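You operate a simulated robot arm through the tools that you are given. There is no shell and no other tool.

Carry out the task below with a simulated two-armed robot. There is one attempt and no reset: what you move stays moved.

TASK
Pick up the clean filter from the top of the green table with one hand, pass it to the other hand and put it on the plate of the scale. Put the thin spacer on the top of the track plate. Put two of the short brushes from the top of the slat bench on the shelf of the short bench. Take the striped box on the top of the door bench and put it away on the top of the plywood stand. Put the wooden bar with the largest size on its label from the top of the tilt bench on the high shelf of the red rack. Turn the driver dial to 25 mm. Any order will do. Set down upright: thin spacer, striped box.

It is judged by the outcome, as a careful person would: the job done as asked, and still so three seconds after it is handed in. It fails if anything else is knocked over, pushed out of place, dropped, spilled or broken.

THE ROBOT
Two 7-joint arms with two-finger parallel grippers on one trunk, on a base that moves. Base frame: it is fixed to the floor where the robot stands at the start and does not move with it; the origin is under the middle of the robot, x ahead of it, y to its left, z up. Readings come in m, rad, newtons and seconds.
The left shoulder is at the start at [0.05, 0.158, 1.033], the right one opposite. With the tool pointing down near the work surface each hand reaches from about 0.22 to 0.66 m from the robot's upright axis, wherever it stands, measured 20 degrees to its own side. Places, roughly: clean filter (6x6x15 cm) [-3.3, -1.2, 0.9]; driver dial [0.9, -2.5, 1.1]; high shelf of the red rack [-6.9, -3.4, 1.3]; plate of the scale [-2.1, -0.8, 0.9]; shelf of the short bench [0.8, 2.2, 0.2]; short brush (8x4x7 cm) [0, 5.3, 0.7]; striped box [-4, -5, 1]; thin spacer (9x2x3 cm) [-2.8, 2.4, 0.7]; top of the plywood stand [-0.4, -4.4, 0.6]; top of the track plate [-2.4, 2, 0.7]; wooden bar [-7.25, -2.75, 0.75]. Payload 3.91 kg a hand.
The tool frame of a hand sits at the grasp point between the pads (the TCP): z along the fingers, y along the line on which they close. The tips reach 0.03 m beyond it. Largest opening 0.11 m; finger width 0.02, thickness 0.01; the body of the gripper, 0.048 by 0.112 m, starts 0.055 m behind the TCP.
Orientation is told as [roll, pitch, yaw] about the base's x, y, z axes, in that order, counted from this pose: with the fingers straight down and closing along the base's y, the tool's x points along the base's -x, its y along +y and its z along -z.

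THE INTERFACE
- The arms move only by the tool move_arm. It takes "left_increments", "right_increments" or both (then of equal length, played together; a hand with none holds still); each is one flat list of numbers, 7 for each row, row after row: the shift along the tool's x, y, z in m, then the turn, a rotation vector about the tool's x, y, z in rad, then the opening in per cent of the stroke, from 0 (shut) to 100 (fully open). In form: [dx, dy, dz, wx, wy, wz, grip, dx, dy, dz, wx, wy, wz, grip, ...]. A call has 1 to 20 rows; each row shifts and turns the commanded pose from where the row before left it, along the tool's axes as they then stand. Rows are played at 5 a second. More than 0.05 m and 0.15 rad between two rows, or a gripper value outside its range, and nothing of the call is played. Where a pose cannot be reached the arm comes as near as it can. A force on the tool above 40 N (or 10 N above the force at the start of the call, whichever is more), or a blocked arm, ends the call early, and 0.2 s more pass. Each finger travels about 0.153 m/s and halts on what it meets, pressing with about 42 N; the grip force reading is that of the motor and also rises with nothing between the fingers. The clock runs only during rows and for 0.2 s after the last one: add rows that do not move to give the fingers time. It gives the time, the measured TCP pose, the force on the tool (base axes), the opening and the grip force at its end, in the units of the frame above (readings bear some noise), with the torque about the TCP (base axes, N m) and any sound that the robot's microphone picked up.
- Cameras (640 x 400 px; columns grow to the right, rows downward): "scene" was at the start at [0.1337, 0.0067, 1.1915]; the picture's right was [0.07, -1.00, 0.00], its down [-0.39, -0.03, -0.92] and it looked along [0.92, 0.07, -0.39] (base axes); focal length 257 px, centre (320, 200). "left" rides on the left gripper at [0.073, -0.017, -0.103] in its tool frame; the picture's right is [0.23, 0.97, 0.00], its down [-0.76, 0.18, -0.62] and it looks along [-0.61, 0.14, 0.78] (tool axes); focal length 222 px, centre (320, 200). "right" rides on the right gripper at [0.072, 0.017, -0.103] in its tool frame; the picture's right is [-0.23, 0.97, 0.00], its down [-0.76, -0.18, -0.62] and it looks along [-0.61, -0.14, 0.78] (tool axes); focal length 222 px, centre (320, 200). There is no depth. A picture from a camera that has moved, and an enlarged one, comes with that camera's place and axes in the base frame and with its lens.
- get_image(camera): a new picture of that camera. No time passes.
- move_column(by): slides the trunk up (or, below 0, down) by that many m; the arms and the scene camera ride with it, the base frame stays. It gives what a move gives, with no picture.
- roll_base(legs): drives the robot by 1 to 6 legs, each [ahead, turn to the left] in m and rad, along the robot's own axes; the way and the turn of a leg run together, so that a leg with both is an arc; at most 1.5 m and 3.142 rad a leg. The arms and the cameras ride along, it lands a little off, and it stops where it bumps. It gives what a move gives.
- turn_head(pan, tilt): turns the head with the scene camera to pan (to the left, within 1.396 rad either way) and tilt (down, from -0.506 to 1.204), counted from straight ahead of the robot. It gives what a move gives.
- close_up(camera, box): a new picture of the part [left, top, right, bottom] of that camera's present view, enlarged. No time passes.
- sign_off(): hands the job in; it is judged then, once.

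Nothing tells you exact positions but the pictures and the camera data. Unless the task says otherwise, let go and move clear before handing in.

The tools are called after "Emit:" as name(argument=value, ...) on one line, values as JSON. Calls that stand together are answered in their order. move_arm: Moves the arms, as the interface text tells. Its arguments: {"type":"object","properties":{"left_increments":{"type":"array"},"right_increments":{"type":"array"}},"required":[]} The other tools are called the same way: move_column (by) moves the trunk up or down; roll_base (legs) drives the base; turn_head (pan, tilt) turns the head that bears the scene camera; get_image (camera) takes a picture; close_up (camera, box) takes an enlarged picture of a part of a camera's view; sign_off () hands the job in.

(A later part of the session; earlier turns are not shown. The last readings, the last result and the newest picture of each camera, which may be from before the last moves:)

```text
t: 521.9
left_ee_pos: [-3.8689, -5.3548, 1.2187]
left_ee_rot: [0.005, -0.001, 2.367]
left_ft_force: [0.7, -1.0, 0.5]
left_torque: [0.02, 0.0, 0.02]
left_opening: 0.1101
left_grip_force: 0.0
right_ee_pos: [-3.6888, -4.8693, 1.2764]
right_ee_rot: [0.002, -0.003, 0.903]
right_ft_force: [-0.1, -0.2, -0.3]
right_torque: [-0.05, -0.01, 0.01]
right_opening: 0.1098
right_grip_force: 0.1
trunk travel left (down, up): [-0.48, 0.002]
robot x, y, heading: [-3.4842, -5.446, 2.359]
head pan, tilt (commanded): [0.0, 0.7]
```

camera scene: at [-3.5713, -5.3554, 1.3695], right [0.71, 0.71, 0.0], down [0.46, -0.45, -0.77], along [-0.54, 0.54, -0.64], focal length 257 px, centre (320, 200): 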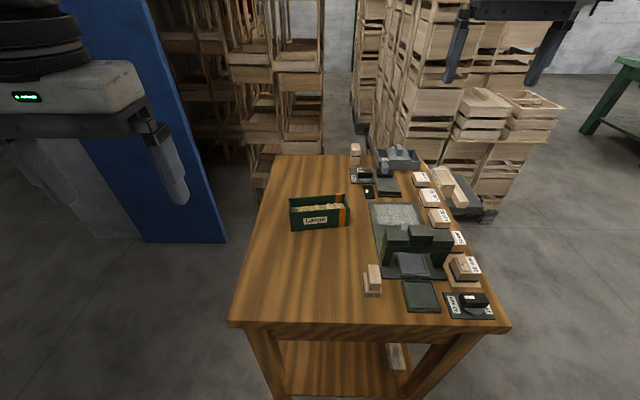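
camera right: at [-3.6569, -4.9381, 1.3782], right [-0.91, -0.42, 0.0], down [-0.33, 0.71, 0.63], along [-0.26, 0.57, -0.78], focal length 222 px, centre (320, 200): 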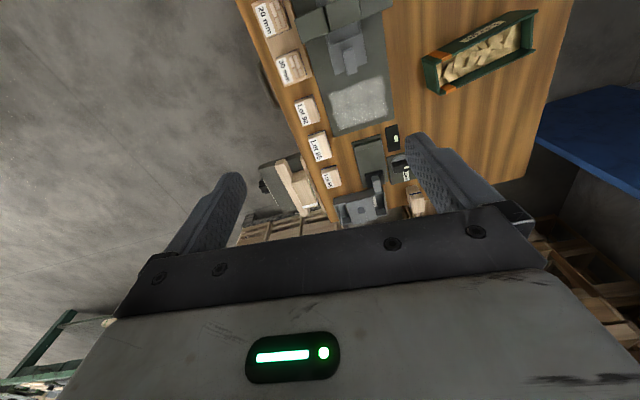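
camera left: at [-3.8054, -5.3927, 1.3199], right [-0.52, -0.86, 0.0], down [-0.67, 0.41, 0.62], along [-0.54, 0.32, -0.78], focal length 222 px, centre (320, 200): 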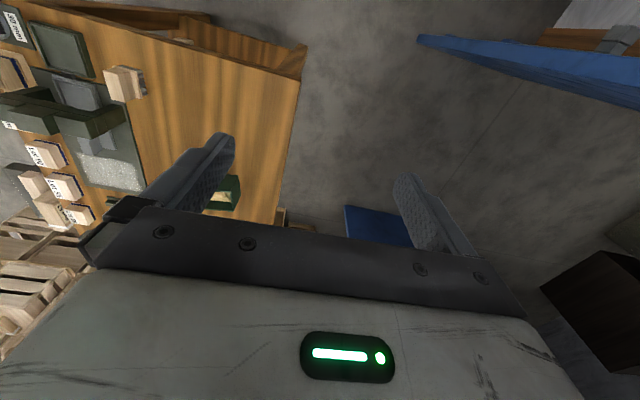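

Reachable. I'll move the right hand over the box and look down at it.

Emit:
move_arm(right_increments=[0.0427, 0.0159, 0.0, 0, 0, 0, 100, 0.0427, 0.0159, 0.0, 0, 0, 0, 100, 0.0427, 0.0159, 0.0, 0, 0, 0, 100, 0.0427, 0.0159, 0.0, 0, 0, 0, 100, 0.0427, 0.0159, 0.0, 0, 0, 0, 100, 0.0427, 0.0159, 0.0, 0, 0, 0, 100, 0, 0, 0.045, 0, 0, 0, 100, 0, 0, 0.045, 0, 0, 0, 100, 0, 0, 0.045, 0, 0, 0, 100, 0, 0, 0, 0, 0, 0, 100])

Emit:
get_image(camera="right")

Emit:
close_up(camera="right", box=[220, 30, 440, 180])

Emit:
get_image(camera="scene")

```text
t: 524.0
left_ee_pos: [-3.8685, -5.3545, 1.2177]
left_ee_rot: [0.004, -0.001, 2.369]
left_ft_force: [-0.7, 0.8, -0.2]
left_torque: [0.0, 0.0, 0.01]
left_opening: 0.1099
left_grip_force: 0.0
right_ee_pos: [-3.8541, -5.0092, 1.1289]
right_ee_rot: [0.002, -0.003, 0.905]
right_ft_force: [0.0, 0.1, 0.5]
right_torque: [0.03, -0.02, -0.01]
right_opening: 0.1099
right_grip_force: 0.1
right hand out of reach, approached as far as the arm can: row 4, 5, 6
trunk travel left (down, up): [-0.48, 0.002]
robot x, y, heading: [-3.484, -5.4443, 2.358]
head pan, tilt (commanded): [0.0, 0.7]
```

```text
taken
camera right: at [-3.9107, -5.0583, 1.2308], right [-0.63, 0.78, 0.0], down [0.61, 0.49, 0.62], along [0.49, 0.39, -0.78], focal length 222 px, centre (320, 200)
```

right: 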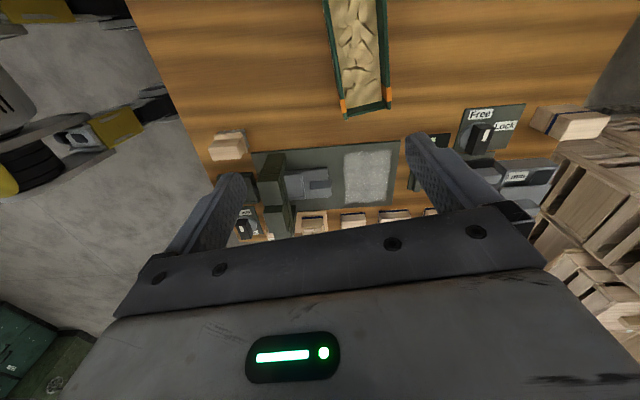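

```text
2.67 times, centred on (330, 105) of right
camera zoom: at [-3.9107, -5.0583, 1.2308], right [-0.63, 0.78, 0.0], down [0.61, 0.49, 0.62], along [0.49, 0.39, -0.78], focal length 592 px, centre (293, 453)
```

zoom: 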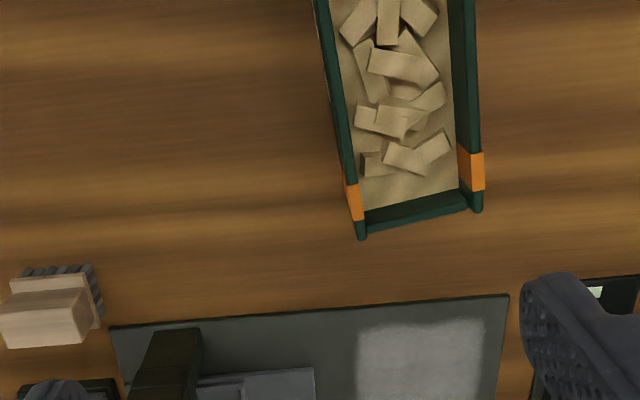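

```text
taken
camera scene: at [-3.5712, -5.3558, 1.3695], right [0.71, 0.71, 0.0], down [0.46, -0.45, -0.77], along [-0.54, 0.54, -0.64], focal length 257 px, centre (320, 200)
```

scene: 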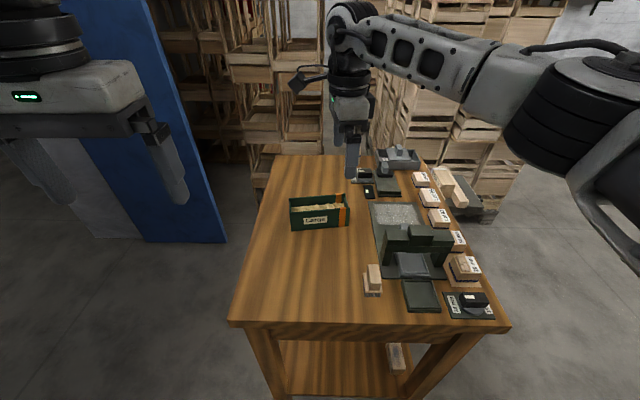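

Slightly short at that height; the reach should improve lower down. I'll try the remaining shift from here.

Emit:
move_arm(right_increments=[0, 0.026, 0.02, 0, 0, 0, 100, 0, 0.026, 0.02, 0, 0, 0, 100, 0.022, 0, 0, 0, 0, 0, 100, 0.022, 0, 0, 0, 0, 0, 100, 0, 0, 0, 0, 0, 0, 100])

Emit:
get_image(camera="right")

Emit:
close_up(camera="right", box=[220, 20, 440, 170])

```text
t: 525.2
left_ee_pos: [-3.8681, -5.3552, 1.2182]
left_ee_rot: [0.005, -0.002, 2.369]
left_ft_force: [-0.3, -0.6, 0.6]
left_torque: [-0.03, -0.01, 0.0]
left_opening: 0.1101
left_grip_force: 0.2
right_ee_pos: [-3.8936, -5.012, 1.0858]
right_ee_rot: [0.0, -0.002, 0.906]
right_ft_force: [-0.5, -0.3, 0.1]
right_torque: [-0.03, 0.02, 0.01]
right_opening: 0.1102
right_grip_force: 0.0
right hand out of reach, approached as far as the arm can: row 2, 4
trunk travel left (down, up): [-0.48, 0.002]
robot x, y, heading: [-3.485, -5.4425, 2.355]
head pan, tilt (commanded): [0.0, 0.7]
```

```text
taken
camera right: at [-3.9515, -5.0608, 1.1885], right [-0.63, 0.78, 0.0], down [0.61, 0.49, 0.62], along [0.49, 0.39, -0.78], focal length 222 px, centre (320, 200)
```

right: 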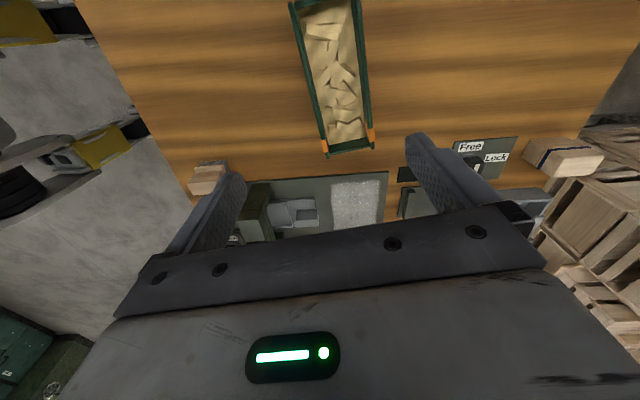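

```text
2.67 times, centred on (330, 95) of right
camera zoom: at [-3.9515, -5.0608, 1.1885], right [-0.63, 0.78, 0.0], down [0.61, 0.49, 0.62], along [0.49, 0.39, -0.78], focal length 592 px, centre (293, 480)
```

zoom: 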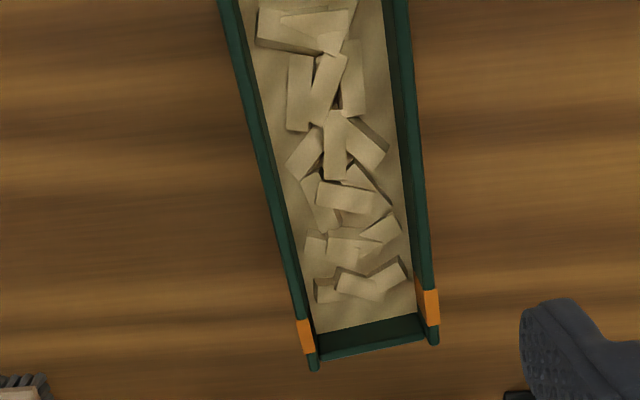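

The box axis is 52°, matching the hand. I'll descend while shifting the last 2–3 cm and see if the reach improves.

Emit:
move_arm(right_increments=[0, 0.0, 0.03, 0, 0, 0, 100, 0, 0.011, 0.03, 0, 0, 0, 100, 0, 0.0115, 0.02, 0, 0, 0, 100, 0.009, 0, 0, 0, 0, 0, 100, 0.009, 0, 0, 0, 0, 0, 100, 0, 0, 0, 0, 0, 0, 100])

Emit:
close_up(camera="right", box=[200, 0, 460, 180])

Emit:
get_image(camera="scene")

```text
t: 526.6
left_ee_pos: [-3.8689, -5.3544, 1.2177]
left_ee_rot: [0.005, -0.002, 2.368]
left_ft_force: [0.6, -0.3, -0.4]
left_torque: [-0.02, 0.02, 0.0]
left_opening: 0.1099
left_grip_force: 0.1
right_ee_pos: [-3.9031, -5.0236, 1.0265]
right_ee_rot: [0.002, -0.001, 0.905]
right_ft_force: [-0.8, 1.1, -0.4]
right_torque: [-0.02, 0.01, 0.03]
right_opening: 0.1099
right_grip_force: 0.0
right hand out of reach, approached as far as the arm can: row 2, 3, 4
trunk travel left (down, up): [-0.48, 0.002]
robot x, y, heading: [-3.4799, -5.4422, 2.354]
head pan, tilt (commanded): [0.0, 0.7]
```

```text
2.22 times, centred on (330, 90) of right
camera zoom: at [-3.9605, -5.0717, 1.1283], right [-0.63, 0.78, 0.0], down [0.61, 0.49, 0.62], along [0.49, 0.39, -0.78], focal length 494 px, centre (298, 444)
```

zoom: 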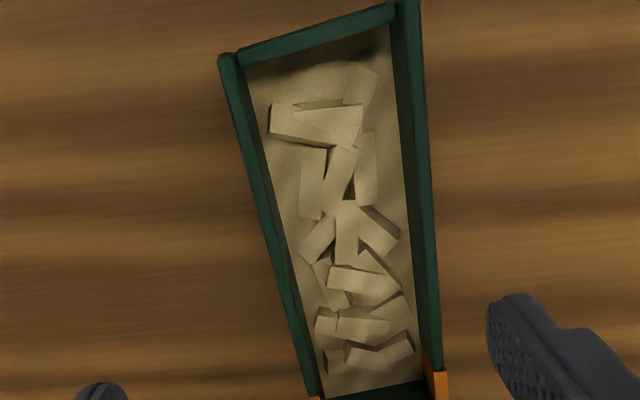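

```text
taken
camera scene: at [-3.5712, -5.3552, 1.3694], right [0.71, 0.71, 0.0], down [0.46, -0.45, -0.76], along [-0.54, 0.54, -0.64], focal length 257 px, centre (320, 200)
```

scene: 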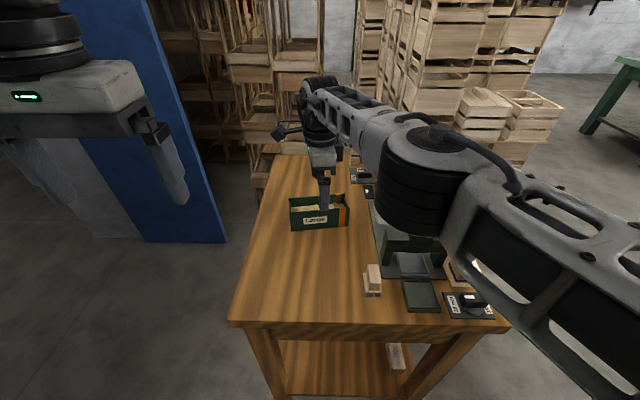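

I'm about 2 cm short. Turning the base slightly left will bring the box more in front of the right shoulder. I'll lift the hand, turn 0.15 rad, and realign.

Emit:
move_arm(right_increments=[0, 0, -0.045, 0, 0, 0, 100, 0, 0, -0.045, 0, 0, 0, 100])

Emit:
roll_base(legs=[[0, 0.15], [0.012, 0]])

Emit:
move_arm(right_increments=[0, 0, 0, 0, 0, 0.15, 100, 0, 0, 0, 0, 0, 0, 100])

```text
t: 527.2
left_ee_pos: [-3.869, -5.3547, 1.2186]
left_ee_rot: [0.005, -0.001, 2.368]
left_ft_force: [-0.7, -0.8, 0.2]
left_torque: [0.02, -0.03, 0.03]
left_opening: 0.1099
left_grip_force: 0.1
right_ee_pos: [-3.9002, -5.0258, 1.1095]
right_ee_rot: [0.004, -0.004, 0.905]
right_ft_force: [0.0, 0.2, 0.8]
right_torque: [-0.04, -0.02, -0.02]
right_opening: 0.1102
right_grip_force: 0.1
right hand out of reach, approached as far as the arm can: row 1
trunk travel left (down, up): [-0.48, 0.002]
robot x, y, heading: [-3.4818, -5.4488, 2.361]
head pan, tilt (commanded): [0.0, 0.7]
```

```text
t: 528.6
left_ee_pos: [-3.8889, -5.4065, 1.2181]
left_ee_rot: [0.005, 0.001, 2.52]
left_ft_force: [-0.9, 0.0, 0.1]
left_torque: [0.0, -0.01, 0.0]
left_opening: 0.1099
left_grip_force: 0.0
right_ee_pos: [-3.9697, -5.0861, 1.108]
right_ee_rot: [0.002, -0.004, 1.058]
right_ft_force: [-0.4, 0.3, -1.3]
right_torque: [-0.01, 0.0, -0.03]
right_opening: 0.1101
right_grip_force: 0.0
trunk travel left (down, up): [-0.48, 0.002]
robot x, y, heading: [-3.4926, -5.4435, 2.512]
head pan, tilt (commanded): [0.0, 0.7]
```

```text
t: 529.2
left_ee_pos: [-3.8872, -5.4076, 1.219]
left_ee_rot: [0.005, -0.003, 2.519]
left_ft_force: [0.4, -0.5, -0.3]
left_torque: [0.0, 0.03, 0.01]
left_opening: 0.1102
left_grip_force: 0.0
right_ee_pos: [-3.9699, -5.0865, 1.1086]
right_ee_rot: [0.004, -0.002, 0.909]
right_ft_force: [0.4, -0.2, 0.8]
right_torque: [-0.02, -0.04, -0.02]
right_opening: 0.1098
right_grip_force: 0.0
trunk travel left (down, up): [-0.48, 0.002]
robot x, y, heading: [-3.489, -5.4343, 2.509]
head pan, tilt (commanded): [0.0, 0.7]
```

Emit:
move_arm(right_increments=[-0.0431, 0.0045, 0, 0, 0, 0, 100, -0.0431, 0.0045, 0, 0, 0, 0, 100, 0, 0, 0.045, 0, 0, 0, 100, 0, 0, 0.035, 0, 0, 0, 100, 0, 0, 0, 0, 0, 0, 100])

Emit:
get_image(camera="right")

Emit:
close_up(camera="right", box=[200, 0, 460, 180])

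```text
t: 530.4
left_ee_pos: [-3.8871, -5.4052, 1.2167]
left_ee_rot: [0.005, -0.001, 2.52]
left_ft_force: [0.1, -0.7, -0.1]
left_torque: [-0.04, -0.02, 0.0]
left_opening: 0.1098
left_grip_force: 0.1
right_ee_pos: [-3.9188, -5.0146, 1.0306]
right_ee_rot: [0.003, -0.002, 0.908]
right_ft_force: [0.5, -1.1, -0.6]
right_torque: [-0.03, -0.02, 0.03]
right_opening: 0.1102
right_grip_force: 0.0
trunk travel left (down, up): [-0.48, 0.002]
robot x, y, heading: [-3.4957, -5.4344, 2.503]
head pan, tilt (commanded): [0.0, 0.7]
```

```text
taken
camera right: at [-3.9768, -5.0622, 1.1331], right [-0.63, 0.78, 0.0], down [0.61, 0.49, 0.62], along [0.48, 0.39, -0.78], focal length 222 px, centre (320, 200)
```

right: 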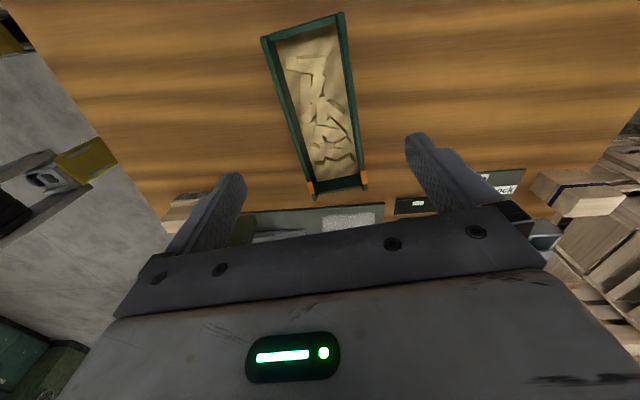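

```text
2.22 times, centred on (330, 90) of right
camera zoom: at [-3.9768, -5.0622, 1.1331], right [-0.63, 0.78, 0.0], down [0.61, 0.49, 0.62], along [0.48, 0.39, -0.78], focal length 494 px, centre (298, 444)
```

zoom: 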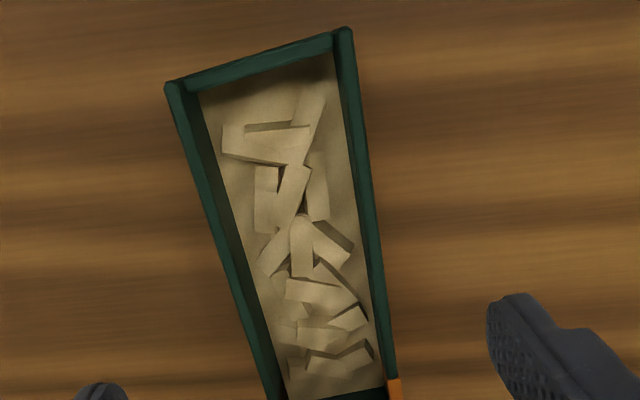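

Centered within 4 mm now. I'll descend to z≈0.92, close across the box, and lift slightly.

Emit:
move_arm(right_increments=[0, 0.004, 0.03, 0, 0, 0, 100, 0, 0, 0.03, 0, 0, 0, 100, 0, 0, 0.03, 0, 0, 0, 100, 0, 0, 0.02, 0, 0, 0, 100, 0, 0, 0, 0, 0, 0, 100])

Emit:
get_image(camera="right")

```text
t: 531.6
left_ee_pos: [-3.8878, -5.4062, 1.218]
left_ee_rot: [0.006, 0.001, 2.522]
left_ft_force: [0.0, 0.4, 0.2]
left_torque: [0.01, -0.02, 0.02]
left_opening: 0.1098
left_grip_force: 0.1
right_ee_pos: [-3.9278, -5.0111, 0.9205]
right_ee_rot: [0.003, -0.003, 0.911]
right_ft_force: [-1.1, -0.5, 0.2]
right_torque: [-0.03, -0.02, 0.01]
right_opening: 0.1099
right_grip_force: 0.1
trunk travel left (down, up): [-0.48, 0.002]
robot x, y, heading: [-3.4892, -5.4338, 2.505]
head pan, tilt (commanded): [0.0, 0.7]
```

```text
taken
camera right: at [-3.9836, -5.0594, 1.0232], right [-0.63, 0.78, 0.0], down [0.61, 0.49, 0.62], along [0.48, 0.39, -0.78], focal length 222 px, centre (320, 200)
```

right: 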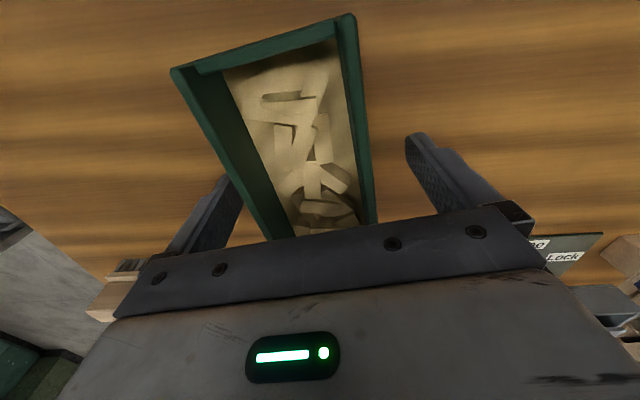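

Emit:
move_arm(right_increments=[0, -0.006, 0, 0, 0, 0, 100, 0, 0, 0, 0, 0, 0, 75, 0, 0, 0, 0, 0, 0, 55, 0, 0, 0, 0, 0, 0, 40, 0, 0, 0, 0, 0, 0, 0, 0, 0, 0, 0, 0, 0, 0, 0, 0, 0, 0, 0, 0, 0])

Emit:
get_image(camera="right")

```text
t: 533.2
left_ee_pos: [-3.8866, -5.4063, 1.2191]
left_ee_rot: [0.005, -0.002, 2.521]
left_ft_force: [0.3, 0.0, 0.2]
left_torque: [-0.03, 0.02, -0.01]
left_opening: 0.1101
left_grip_force: 0.0
right_ee_pos: [-3.922, -5.0145, 0.921]
right_ee_rot: [0.003, -0.002, 0.906]
right_ft_force: [-0.2, 1.4, 1.2]
right_torque: [0.03, -0.09, 0.03]
right_opening: 0.0598
right_grip_force: 42.2
trunk travel left (down, up): [-0.48, 0.002]
robot x, y, heading: [-3.4903, -5.4397, 2.509]
head pan, tilt (commanded): [0.0, 0.7]
```

```text
taken
camera right: at [-3.9793, -5.0622, 1.0233], right [-0.63, 0.78, 0.0], down [0.61, 0.49, 0.62], along [0.48, 0.39, -0.78], focal length 222 px, centre (320, 200)
```

right: 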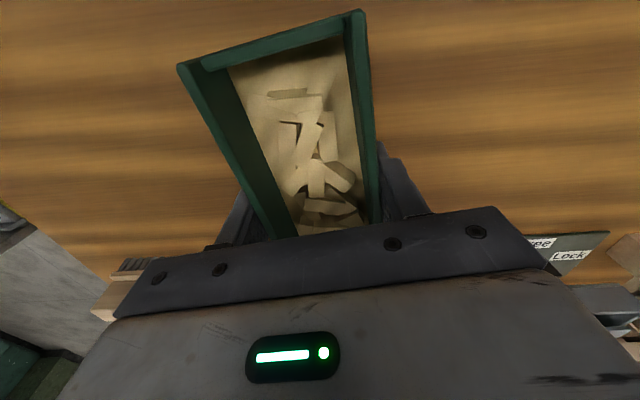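

The box is gripped (60 mm). I'll lift it gently and back away from the bench.

Emit:
move_arm(right_increments=[0, 0, -0.01, 0, 0, 0, 0, 0, 0, -0.02, 0, 0, 0, 0, 0, 0, -0.025, 0, 0, 0, 0, 0, 0, -0.025, 0, 0, 0, 0, 0, 0, -0.025, 0, 0, 0, 0, 0, 0, -0.025, 0, 0, 0, 0, 0, 0, -0.02, 0, 0, 0, 0, 0, 0, 0, 0, 0, 0, 0])

Emit:
get_image(camera="right")

Emit:
get_image(camera="scene")

```text
t: 535.0
left_ee_pos: [-3.8873, -5.4063, 1.2175]
left_ee_rot: [0.006, -0.001, 2.519]
left_ft_force: [0.5, 0.4, 0.4]
left_torque: [0.01, -0.01, 0.0]
left_opening: 0.11
left_grip_force: 0.0
right_ee_pos: [-3.9219, -5.0133, 1.0702]
right_ee_rot: [0.004, 0.0, 0.907]
right_ft_force: [0.5, -0.7, -1.1]
right_torque: [0.02, -0.01, 0.03]
right_opening: 0.0598
right_grip_force: 42.1
trunk travel left (down, up): [-0.48, 0.002]
robot x, y, heading: [-3.4943, -5.4352, 2.514]
head pan, tilt (commanded): [0.0, 0.7]
```

```text
taken
camera right: at [-3.979, -5.0617, 1.1728], right [-0.63, 0.78, 0.0], down [0.61, 0.49, 0.62], along [0.48, 0.39, -0.78], focal length 222 px, centre (320, 200)
```

right: 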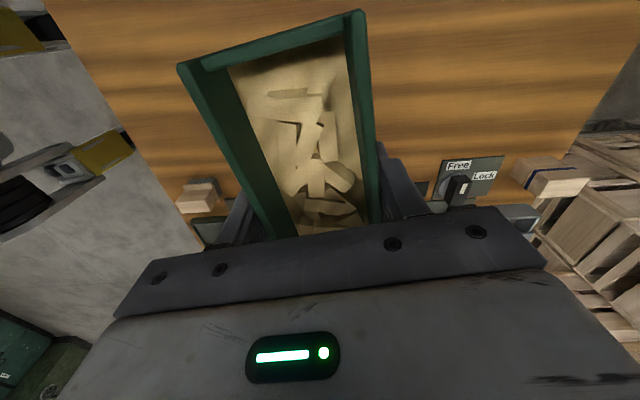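

```text
taken
camera scene: at [-3.5933, -5.3627, 1.3694], right [0.59, 0.81, 0.0], down [0.52, -0.38, -0.76], along [-0.62, 0.45, -0.64], focal length 257 px, centre (320, 200)
```

scene: 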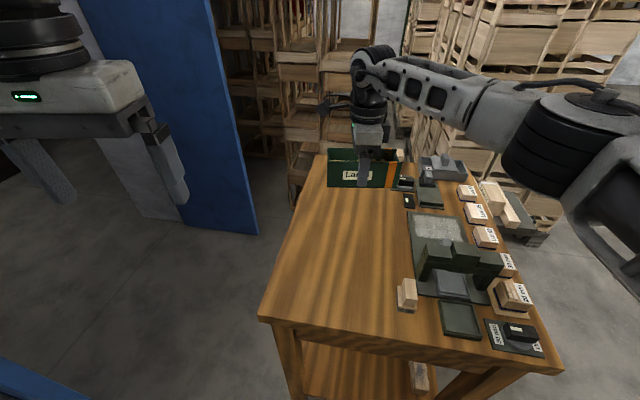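

The box is level. I'll raise it a bit more and reverse away.

Emit:
move_arm(right_increments=[0, -0.02, -0.02, 0, 0, 0, 0, 0, -0.02, -0.02, 0, 0, 0, 0, 0, -0.02, -0.02, 0, 0, 0, 0, 0, 0, 0, 0, 0, 0, 0])

Emit:
roll_base(legs=[[-0.45, 0]])

Emit:
get_image(camera="scene")

Emit:
get_image(camera="right")

```text
t: 536.0
left_ee_pos: [-3.8868, -5.4053, 1.219]
left_ee_rot: [0.005, 0.002, 2.52]
left_ft_force: [0.0, -0.2, 0.3]
left_torque: [0.02, 0.02, 0.02]
left_opening: 0.11
left_grip_force: 0.0
right_ee_pos: [-3.8747, -5.0526, 1.1284]
right_ee_rot: [0.004, -0.002, 0.906]
right_ft_force: [0.4, 0.1, -2.6]
right_torque: [-0.04, 0.04, 0.02]
right_opening: 0.0596
right_grip_force: 41.9
trunk travel left (down, up): [-0.48, 0.002]
robot x, y, heading: [-3.4897, -5.4378, 2.509]
head pan, tilt (commanded): [0.0, 0.7]
```

```text
t: 538.8
left_ee_pos: [-3.5219, -5.6725, 1.2159]
left_ee_rot: [0.005, -0.001, 2.515]
left_ft_force: [0.7, -0.2, 0.4]
left_torque: [0.0, 0.02, -0.01]
left_opening: 0.1099
left_grip_force: 0.1
right_ee_pos: [-3.5086, -5.3174, 1.1294]
right_ee_rot: [0.003, -0.002, 0.904]
right_ft_force: [0.4, -0.2, -0.3]
right_torque: [-0.02, 0.01, 0.01]
right_opening: 0.0595
right_grip_force: 41.9
trunk travel left (down, up): [-0.48, 0.002]
robot x, y, heading: [-3.1265, -5.703, 2.503]
head pan, tilt (commanded): [0.0, 0.7]
```

```text
taken
camera scene: at [-3.2275, -5.6307, 1.3695], right [0.59, 0.8, 0.0], down [0.52, -0.38, -0.77], along [-0.62, 0.45, -0.64], focal length 257 px, centre (320, 200)
```

scene: 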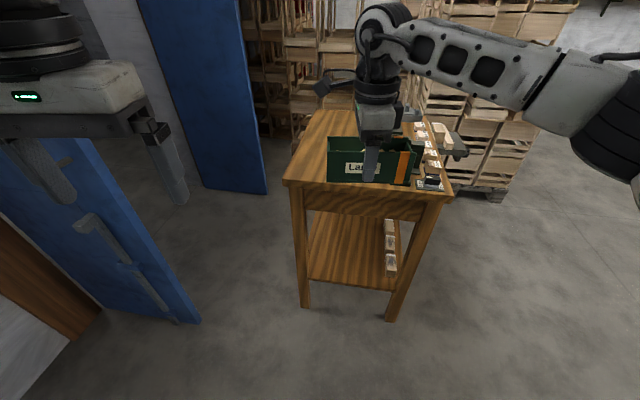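

```text
taken
camera right: at [-3.5652, -5.366, 1.2301], right [-0.62, 0.78, 0.0], down [0.61, 0.49, 0.62], along [0.49, 0.39, -0.78], focal length 222 px, centre (320, 200)
```

right: 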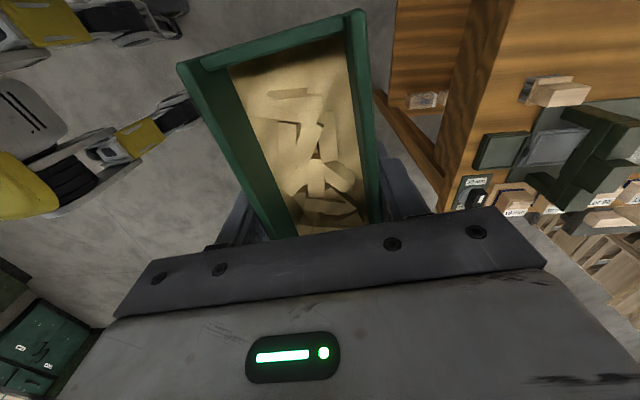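

The chips are safe. I'll carry the box along the south side to the plywood stand, arriving south of it.

Emit:
roll_base(legs=[[0, -2.632], [1.44, 0], [0, 0.48], [1.0, 0], [0, 1.04]])

Emit:
turn_head(pan=0.0, tilt=0.4)

Emit:
get_image(camera="scene")

```text
t: 560.8
left_ee_pos: [-0.9081, -5.1837, 1.2169]
left_ee_rot: [0.005, -0.002, 1.38]
left_ft_force: [-0.9, 0.1, -0.4]
left_torque: [0.02, 0.0, -0.02]
left_opening: 0.1098
left_grip_force: 0.1
right_ee_pos: [-0.5795, -5.0457, 1.1278]
right_ee_rot: [0.003, -0.003, -0.23]
right_ft_force: [-0.5, -0.5, -0.8]
right_torque: [-0.01, 0.02, -0.01]
right_opening: 0.0599
right_grip_force: 42.0
trunk travel left (down, up): [-0.48, 0.002]
robot x, y, heading: [-0.7703, -5.5548, 1.369]
head pan, tilt (commanded): [0.0, 0.7]
```

```text
t: 561.6
left_ee_pos: [-0.9073, -5.1851, 1.2188]
left_ee_rot: [0.004, -0.002, 1.38]
left_ft_force: [0.3, -0.4, -0.2]
left_torque: [-0.01, -0.01, -0.01]
left_opening: 0.11
left_grip_force: 0.0
right_ee_pos: [-0.5795, -5.0466, 1.1287]
right_ee_rot: [0.005, -0.001, -0.23]
right_ft_force: [0.1, -1.0, -1.5]
right_torque: [-0.02, 0.02, -0.02]
right_opening: 0.0596
right_grip_force: 42.1
trunk travel left (down, up): [-0.48, 0.002]
robot x, y, heading: [-0.7659, -5.5497, 1.371]
head pan, tilt (commanded): [0.0, 0.4]
```

```text
taken
camera scene: at [-0.7424, -5.4244, 1.3962], right [0.98, -0.2, 0.0], down [-0.08, -0.38, -0.92], along [0.18, 0.9, -0.39], focal length 257 px, centre (320, 200)
```

scene: 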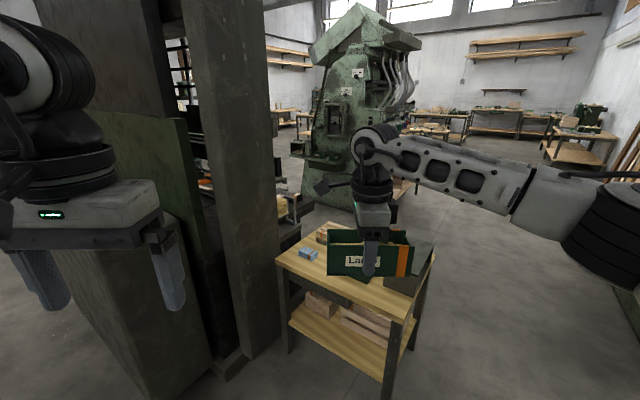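

Emit:
get_image(camera="right")

Emit:
close_up(camera="scene", box=[260, 200, 460, 340])

```text
taken
camera right: at [-0.6465, -5.0151, 1.2296], right [0.44, 0.9, 0.0], down [0.7, -0.35, 0.62], along [0.56, -0.27, -0.78], focal length 222 px, centre (320, 200)
```

right: 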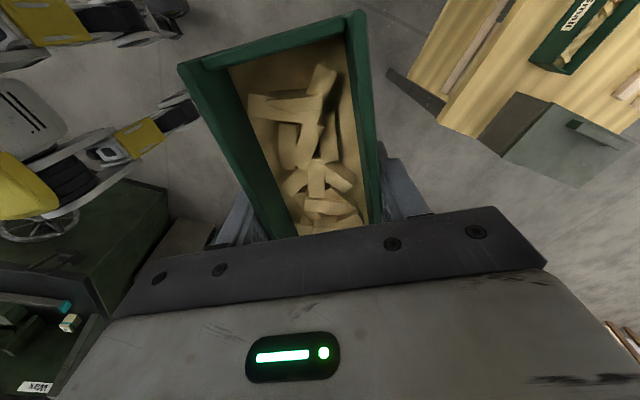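

```text
2.86 times, centred on (360, 270) of scene
camera zoom: at [-0.7424, -5.4244, 1.3962], right [0.98, -0.2, 0.0], down [-0.08, -0.38, -0.92], along [0.18, 0.9, -0.39], focal length 735 px, centre (206, 0)
```

zoom: 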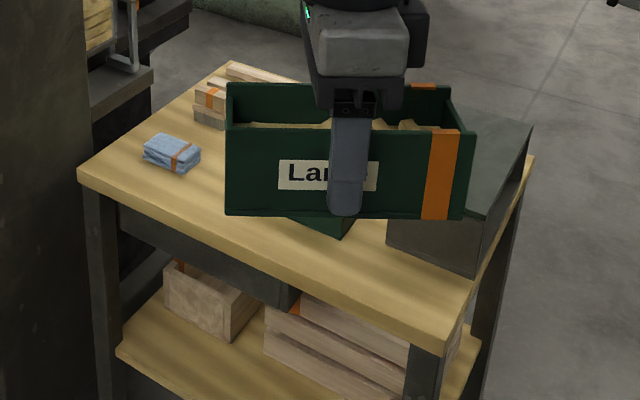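

Emit:
get_image(camera="left")

Emit:
move_arm(right_increments=[0.04, 0, 0, 0, 0, 0, 0, 0.04, 0, 0, 0, 0, 0, 0, 0.04, 0, 0, 0, 0, 0, 0, 0.04, 0, 0, 0, 0, 0, 0])

Emit:
get_image(camera="scene")

```text
taken
camera left: at [-0.9049, -5.2589, 1.3199], right [-1.0, -0.04, 0.0], down [-0.03, 0.78, 0.62], along [-0.03, 0.62, -0.78], focal length 222 px, centre (320, 200)
```

left: 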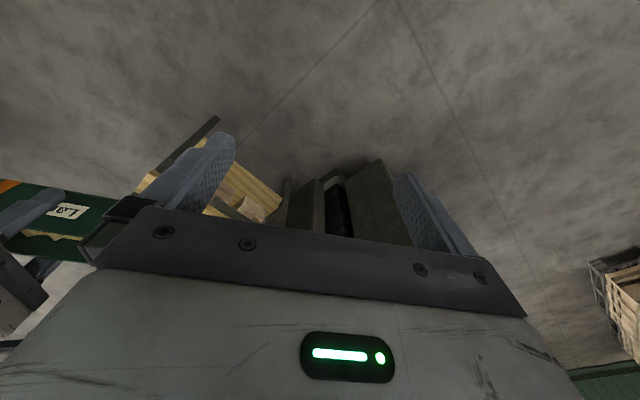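

```text
t: 562.6
left_ee_pos: [-0.9088, -5.184, 1.2174]
left_ee_rot: [0.003, -0.003, 1.382]
left_ft_force: [0.9, 0.0, -0.6]
left_torque: [0.02, -0.06, 0.02]
left_opening: 0.11
left_grip_force: 0.0
right_ee_pos: [-0.7392, -5.0119, 1.1277]
right_ee_rot: [0.004, -0.002, -0.228]
right_ft_force: [-0.9, 0.9, -1.6]
right_torque: [0.02, 0.0, -0.02]
right_opening: 0.0596
right_grip_force: 41.9
trunk travel left (down, up): [-0.48, 0.002]
robot x, y, heading: [-0.7719, -5.557, 1.372]
head pan, tilt (commanded): [0.0, 0.4]
```

```text
taken
camera scene: at [-0.7439, -5.4246, 1.3963], right [0.98, -0.2, 0.0], down [-0.08, -0.38, -0.92], along [0.18, 0.9, -0.39], focal length 257 px, centre (320, 200)
```

scene: 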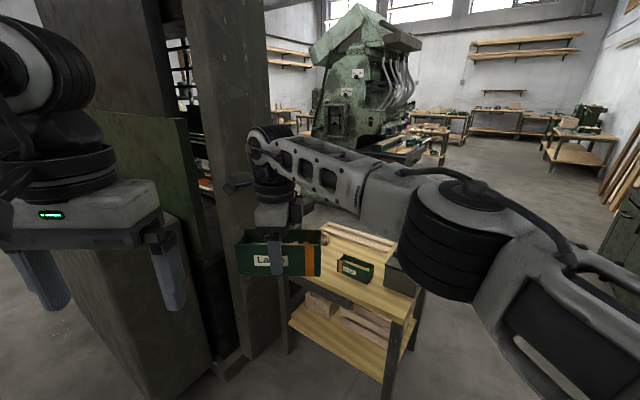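

Emit:
close_up(camera="scene", box=[230, 200, 430, 340])

```text
2.86 times, centred on (330, 270) of scene
camera zoom: at [-0.7439, -5.4246, 1.3963], right [0.98, -0.2, 0.0], down [-0.08, -0.38, -0.92], along [0.18, 0.9, -0.39], focal length 735 px, centre (291, 0)
```

zoom: 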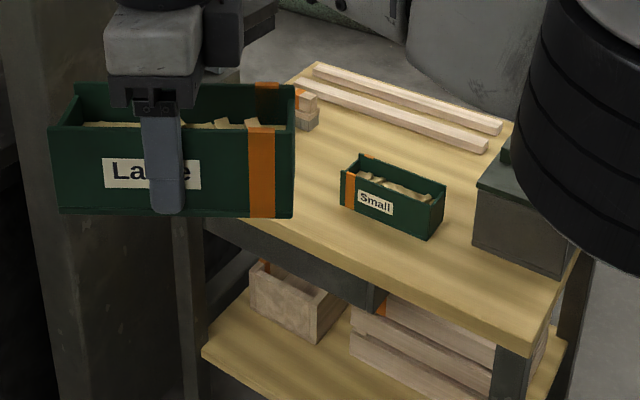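

The stand's top holds a "Small" striped box, a blue bundle, blocks, two sticks at the back and a toolbox, with free room behind the Small box. I'll drive up to the stand's south-west side.

Emit:
roll_base(legs=[[0, -0.047], [0.63, 0], [0, -0.105]])

Emit:
move_column(by=-0.1)

Emit:
turn_head(pan=-0.1, tilt=0.75)

Emit:
get_image(camera="scene")

Emit:
get_image(camera="right")

```text
t: 567.1
left_ee_pos: [-0.6888, -4.5574, 1.2175]
left_ee_rot: [0.005, 0.0, 1.219]
left_ft_force: [-1.0, 0.7, 0.1]
left_torque: [0.0, 0.02, -0.01]
left_opening: 0.1097
left_grip_force: 0.1
right_ee_pos: [-0.4914, -4.4143, 1.1265]
right_ee_rot: [0.003, -0.001, -0.394]
right_ft_force: [0.9, 0.0, -1.6]
right_torque: [-0.03, 0.02, -0.01]
right_opening: 0.0597
right_grip_force: 42.2
trunk travel left (down, up): [-0.48, 0.002]
robot x, y, heading: [-0.6125, -4.9428, 1.208]
head pan, tilt (commanded): [0.0, 0.4]
```

```text
t: 568.4
left_ee_pos: [-0.6901, -4.5581, 1.1179]
left_ee_rot: [0.005, 0.0, 1.218]
left_ft_force: [-0.8, -0.1, -1.0]
left_torque: [0.01, 0.05, -0.02]
left_opening: 0.11
left_grip_force: 0.1
right_ee_pos: [-0.4918, -4.4149, 1.027]
right_ee_rot: [0.003, -0.004, -0.396]
right_ft_force: [0.0, 0.8, -2.2]
right_torque: [-0.01, -0.01, 0.05]
right_opening: 0.0597
right_grip_force: 41.9
trunk travel left (down, up): [-0.38, 0.102]
robot x, y, heading: [-0.6134, -4.9454, 1.207]
head pan, tilt (commanded): [0.0, 0.4]
```

```text
t: 569.3
left_ee_pos: [-0.6904, -4.558, 1.1171]
left_ee_rot: [0.005, -0.002, 1.219]
left_ft_force: [-0.1, 0.1, 0.3]
left_torque: [0.0, -0.01, 0.03]
left_opening: 0.1099
left_grip_force: 0.0
right_ee_pos: [-0.4918, -4.4137, 1.0266]
right_ee_rot: [0.004, -0.001, -0.394]
right_ft_force: [0.5, -0.3, -2.7]
right_torque: [-0.01, 0.02, 0.01]
right_opening: 0.0595
right_grip_force: 42.1
trunk travel left (down, up): [-0.38, 0.102]
robot x, y, heading: [-0.6115, -4.947, 1.209]
head pan, tilt (commanded): [-0.099, 0.75]
```

```text
taken
camera scene: at [-0.5614, -4.8336, 1.2652], right [0.9, -0.44, 0.0], down [-0.3, -0.61, -0.73], along [0.33, 0.66, -0.68], focal length 257 px, centre (320, 200)
```

scene: 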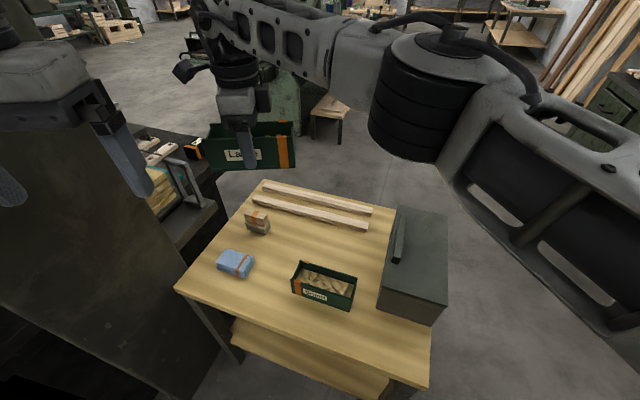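

```text
taken
camera right: at [-0.5524, -4.3726, 1.1289], right [0.58, 0.81, 0.0], down [0.63, -0.46, 0.62], along [0.51, -0.36, -0.78], focal length 222 px, centre (320, 200)
```

right: 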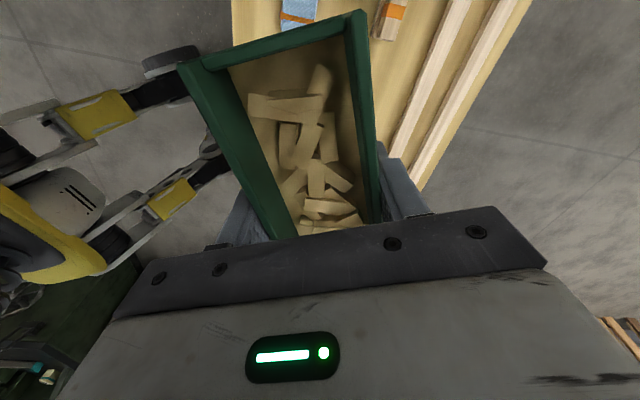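

Clear view: the stand top is at z≈0.655, and there's a free patch behind the Small box around [-0.35, -4.44]. The box's current orientation fits. I'll move over it and come down partway.

Emit:
move_arm(right_increments=[-0.0349, 0.0073, 0, 0, 0, 0, 0, -0.0349, 0.0073, 0, 0, 0, 0, 0, -0.0349, 0.0073, 0, 0, 0, 0, 0, -0.0349, 0.0071, 0, 0, 0, 0, 0, 0, 0, 0.04, 0, 0, 0, 0, 0, 0, 0.04, 0, 0, 0, 0, 0, 0, 0.04, 0, 0, 0, 0, 0, 0, 0.04, 0, 0, 0, 0, 0, 0, 0.04, 0, 0, 0, 0, 0, 0, 0, 0, 0, 0, 0])

Emit:
get_image(camera="scene")

Emit:
get_image(camera="right")

```text
t: 571.5
left_ee_pos: [-0.6892, -4.558, 1.1173]
left_ee_rot: [0.005, -0.003, 1.216]
left_ft_force: [0.5, -0.7, -0.5]
left_torque: [0.0, 0.0, -0.01]
left_opening: 0.1098
left_grip_force: 0.0
right_ee_pos: [-0.3522, -4.4419, 0.8273]
right_ee_rot: [0.003, -0.001, -0.393]
right_ft_force: [0.8, 0.6, -1.7]
right_torque: [0.01, -0.01, -0.04]
right_opening: 0.0594
right_grip_force: 42.0
trunk travel left (down, up): [-0.38, 0.102]
robot x, y, heading: [-0.6124, -4.9446, 1.212]
head pan, tilt (commanded): [-0.099, 0.75]
```

```text
taken
camera scene: at [-0.5614, -4.8337, 1.2652], right [0.9, -0.45, 0.0], down [-0.3, -0.61, -0.73], along [0.33, 0.65, -0.68], focal length 257 px, centre (320, 200)
```

scene: 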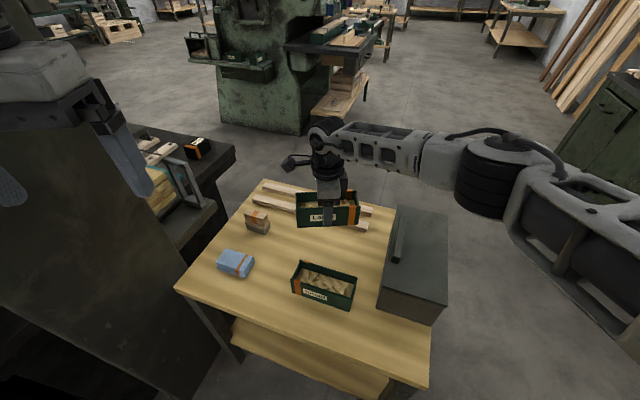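

```text
taken
camera right: at [-0.411, -4.4, 0.9298], right [0.58, 0.81, 0.0], down [0.63, -0.46, 0.62], along [0.51, -0.36, -0.78], focal length 222 px, centre (320, 200)
```

right: 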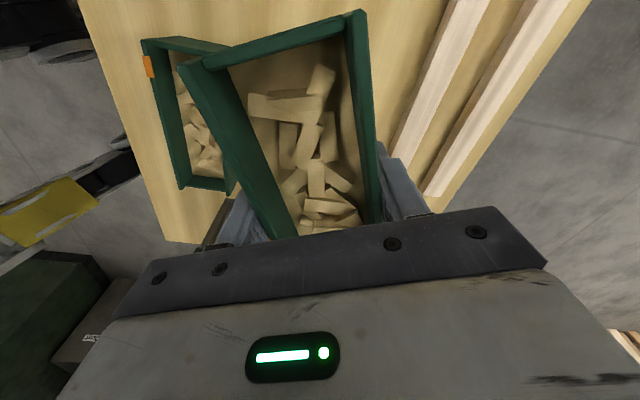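

Margins are about 3 cm to the Small box and 5 cm to the stick. I'll lower further, slowly at the end.

Emit:
move_arm(right_increments=[0, 0.005, 0.03, 0, 0, 0, 0, 0, 0.005, 0.03, 0, 0, 0, 0, 0, 0, 0.025, 0, 0, 0, 0, 0, 0, 0.02, 0, 0, 0, 0, 0, 0, 0, 0, 0, 0, 0])

Emit:
move_arm(right_increments=[0, 0, 0.004, 0, 0, 0, 0, 0, 0, 0.004, 0, 0, 0, 0, 0, 0, 0, 0, 0, 0, 0])

Emit:
move_arm(right_increments=[0, 0, 0.003, 0, 0, 0, 0, 0, 0, 0.003, 0, 0, 0, 0, 0, 0, 0, 0, 0, 0, 0])

Emit:
close_up(camera="scene", box=[230, 160, 410, 320])

```text
t: 572.7
left_ee_pos: [-0.6905, -4.5573, 1.118]
left_ee_rot: [0.005, -0.002, 1.218]
left_ft_force: [-0.9, -0.1, -0.3]
left_torque: [-0.02, 0.02, 0.0]
left_opening: 0.1098
left_grip_force: 0.1
right_ee_pos: [-0.3486, -4.4367, 0.7214]
right_ee_rot: [0.003, -0.002, -0.392]
right_ft_force: [-0.5, -0.3, -2.7]
right_torque: [0.02, 0.02, -0.03]
right_opening: 0.0597
right_grip_force: 41.4
right hand out of reach, approached as far as the arm can: row 4
trunk travel left (down, up): [-0.38, 0.102]
robot x, y, heading: [-0.612, -4.9462, 1.214]
head pan, tilt (commanded): [-0.099, 0.75]
```

```text
t: 573.5
left_ee_pos: [-0.6901, -4.5578, 1.1189]
left_ee_rot: [0.005, -0.001, 1.219]
left_ft_force: [-0.4, 0.2, 0.3]
left_torque: [0.05, 0.0, 0.01]
left_opening: 0.11
left_grip_force: 0.0
right_ee_pos: [-0.348, -4.4387, 0.7153]
right_ee_rot: [0.003, -0.003, -0.394]
right_ft_force: [0.2, 1.0, -1.5]
right_torque: [-0.03, -0.03, 0.0]
right_opening: 0.0597
right_grip_force: 41.7
right hand out of reach, approached as far as the arm can: row 2
trunk travel left (down, up): [-0.38, 0.102]
robot x, y, heading: [-0.6139, -4.9476, 1.209]
head pan, tilt (commanded): [-0.099, 0.75]
```

```text
t: 574.3
left_ee_pos: [-0.6902, -4.5584, 1.1183]
left_ee_rot: [0.005, -0.001, 1.218]
left_ft_force: [0.2, -0.7, 0.0]
left_torque: [0.02, -0.01, -0.02]
left_opening: 0.1099
left_grip_force: 0.0
right_ee_pos: [-0.3475, -4.4411, 0.7108]
right_ee_rot: [0.003, -0.001, -0.395]
right_ft_force: [0.2, 0.0, -1.6]
right_torque: [0.0, 0.01, 0.01]
right_opening: 0.0597
right_grip_force: 42.1
trunk travel left (down, up): [-0.38, 0.102]
robot x, y, heading: [-0.6147, -4.9442, 1.209]
head pan, tilt (commanded): [-0.099, 0.75]
```

```text
2.50 times, centred on (320, 240) of scene
camera zoom: at [-0.5614, -4.8336, 1.2652], right [0.9, -0.45, 0.0], down [-0.3, -0.61, -0.73], along [0.33, 0.65, -0.68], focal length 643 px, centre (320, 100)
```

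zoom: 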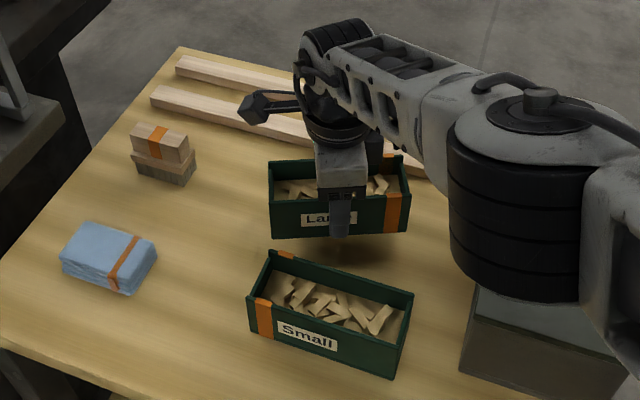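

The arm is at its lower reach here, so I'll use the trunk for the last centimetre and a half.

Emit:
move_column(by=-0.01)

Emit:
move_column(by=-0.003)

Emit:
move_column(by=-0.002)

```text
t: 574.8
left_ee_pos: [-0.6916, -4.5575, 1.108]
left_ee_rot: [0.006, 0.0, 1.217]
left_ft_force: [0.5, -0.6, -0.7]
left_torque: [-0.01, 0.0, -0.02]
left_opening: 0.1102
left_grip_force: 0.1
right_ee_pos: [-0.348, -4.442, 0.6997]
right_ee_rot: [0.005, -0.002, -0.395]
right_ft_force: [-0.1, 0.4, -1.8]
right_torque: [0.03, 0.0, 0.02]
right_opening: 0.0599
right_grip_force: 41.9
trunk travel left (down, up): [-0.37, 0.112]
robot x, y, heading: [-0.6118, -4.9443, 1.212]
head pan, tilt (commanded): [-0.099, 0.75]
```

```text
t: 575.4
left_ee_pos: [-0.6887, -4.558, 1.1042]
left_ee_rot: [0.006, -0.002, 1.218]
left_ft_force: [-0.4, -0.1, -0.1]
left_torque: [0.02, 0.02, 0.0]
left_opening: 0.1099
left_grip_force: 0.0
right_ee_pos: [-0.3485, -4.4426, 0.6971]
right_ee_rot: [0.005, -0.003, -0.394]
right_ft_force: [-0.1, 0.6, -1.1]
right_torque: [-0.01, -0.03, -0.01]
right_opening: 0.06
right_grip_force: 41.4
trunk travel left (down, up): [-0.367, 0.115]
robot x, y, heading: [-0.6152, -4.946, 1.209]
head pan, tilt (commanded): [-0.099, 0.75]
```

```text
t: 575.9
left_ee_pos: [-0.6911, -4.558, 1.1019]
left_ee_rot: [0.005, -0.002, 1.219]
left_ft_force: [0.2, 0.2, -0.1]
left_torque: [0.01, 0.03, -0.01]
left_opening: 0.1099
left_grip_force: 0.1
right_ee_pos: [-0.3478, -4.4424, 0.6941]
right_ee_rot: [0.005, -0.001, -0.393]
right_ft_force: [-0.1, -0.3, -1.2]
right_torque: [-0.03, 0.0, -0.01]
right_opening: 0.0597
right_grip_force: 41.6
trunk travel left (down, up): [-0.365, 0.117]
robot x, y, heading: [-0.6098, -4.9482, 1.209]
head pan, tilt (commanded): [-0.099, 0.75]
```

Emit:
move_column(by=-0.003)

Emit:
move_column(by=-0.003)

Emit:
close_up(camera="scene", box=[290, 190, 370, 270])

```text
t: 576.4
left_ee_pos: [-0.6907, -4.5571, 1.1006]
left_ee_rot: [0.005, -0.001, 1.218]
left_ft_force: [-0.2, 0.1, -0.2]
left_torque: [0.0, -0.01, -0.03]
left_opening: 0.1099
left_grip_force: 0.1
right_ee_pos: [-0.3482, -4.4425, 0.6919]
right_ee_rot: [0.004, 0.0, -0.395]
right_ft_force: [0.0, 0.8, -1.8]
right_torque: [0.01, -0.01, 0.02]
right_opening: 0.0599
right_grip_force: 42.0
trunk travel left (down, up): [-0.362, 0.12]
robot x, y, heading: [-0.6146, -4.9484, 1.208]
head pan, tilt (commanded): [-0.099, 0.75]
```

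```text
t: 576.9
left_ee_pos: [-0.6906, -4.5589, 1.0979]
left_ee_rot: [0.005, -0.004, 1.217]
left_ft_force: [-0.7, 1.0, -0.4]
left_torque: [0.03, -0.01, -0.02]
left_opening: 0.1103
left_grip_force: 0.0
right_ee_pos: [-0.3478, -4.4423, 0.6904]
right_ee_rot: [0.006, -0.004, -0.396]
right_ft_force: [-0.7, -5.0, 13.4]
right_torque: [-0.73, -0.17, -0.08]
right_opening: 0.0599
right_grip_force: 42.1
trunk travel left (down, up): [-0.359, 0.123]
robot x, y, heading: [-0.6142, -4.9455, 1.214]
head pan, tilt (commanded): [-0.099, 0.75]
```

```text
5.00 times, centred on (330, 230) of scene
camera zoom: at [-0.5621, -4.835, 1.2446], right [0.9, -0.45, 0.0], down [-0.3, -0.61, -0.73], along [0.33, 0.66, -0.68], focal length 1286 px, centre (270, 50)
```

zoom: 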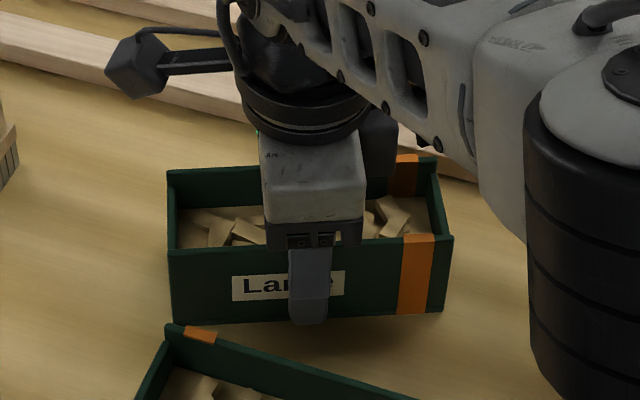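

The box has touched down. I'll open partially, check, and lift straight up.

Emit:
move_arm(right_increments=[0, 0, 0, 0, 0, 0, 60, 0, 0, 0, 0, 0, 0, 75, 0, 0, 0, 0, 0, 0, 78, 0, 0, 0, 0, 0, 0, 78, 0, 0, -0.02, 0, 0, 0, 78, 0, 0, -0.03, 0, 0, 0, 78, 0, 0, -0.04, 0, 0, 0, 78, 0, 0, -0.04, 0, 0, 0, 78, 0, 0, -0.04, 0, 0, 0, 78])

Emit:
close_up(camera="scene", box=[230, 160, 410, 320])

Emit:
get_image(camera="right")

```text
t: 578.9
left_ee_pos: [-0.6904, -4.5578, 1.0963]
left_ee_rot: [0.004, -0.001, 1.218]
left_ft_force: [-0.9, 0.1, -0.9]
left_torque: [-0.01, -0.03, -0.01]
left_opening: 0.1101
left_grip_force: 0.0
right_ee_pos: [-0.3478, -4.4365, 0.8582]
right_ee_rot: [0.003, -0.004, -0.394]
right_ft_force: [-0.4, -0.2, -0.3]
right_torque: [0.02, -0.02, -0.02]
right_opening: 0.0857
right_grip_force: 0.0
right hand out of reach, approached as far as the arm can: row 5, 6
trunk travel left (down, up): [-0.359, 0.123]
robot x, y, heading: [-0.6104, -4.9458, 1.21]
head pan, tilt (commanded): [-0.099, 0.75]
```

```text
2.50 times, centred on (320, 240) of scene
camera zoom: at [-0.5619, -4.8339, 1.2442], right [0.9, -0.45, 0.0], down [-0.3, -0.61, -0.73], along [0.33, 0.66, -0.68], focal length 643 px, centre (320, 100)
```

zoom: 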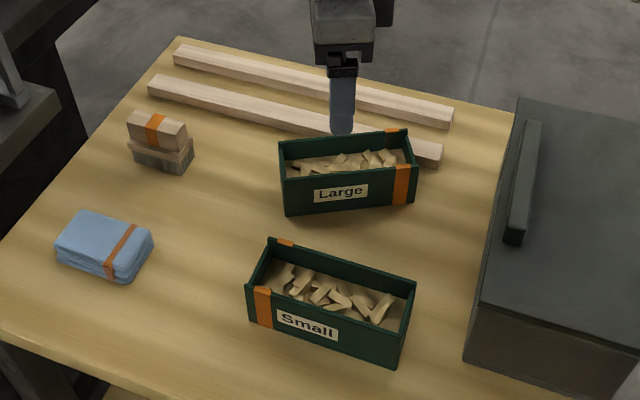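

```text
taken
camera right: at [-0.4084, -4.3944, 0.96], right [0.58, 0.81, 0.0], down [0.63, -0.46, 0.62], along [0.51, -0.36, -0.78], focal length 222 px, centre (320, 200)
```

right: 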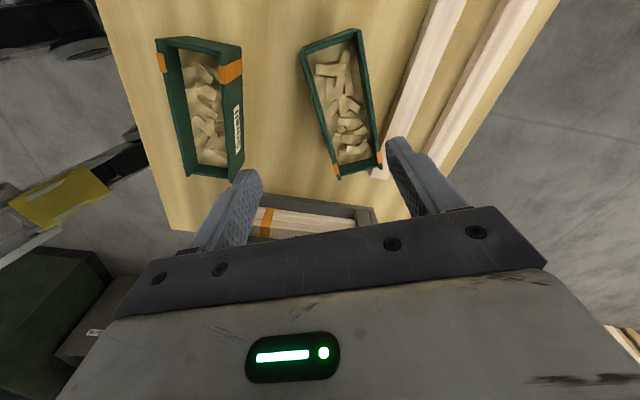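

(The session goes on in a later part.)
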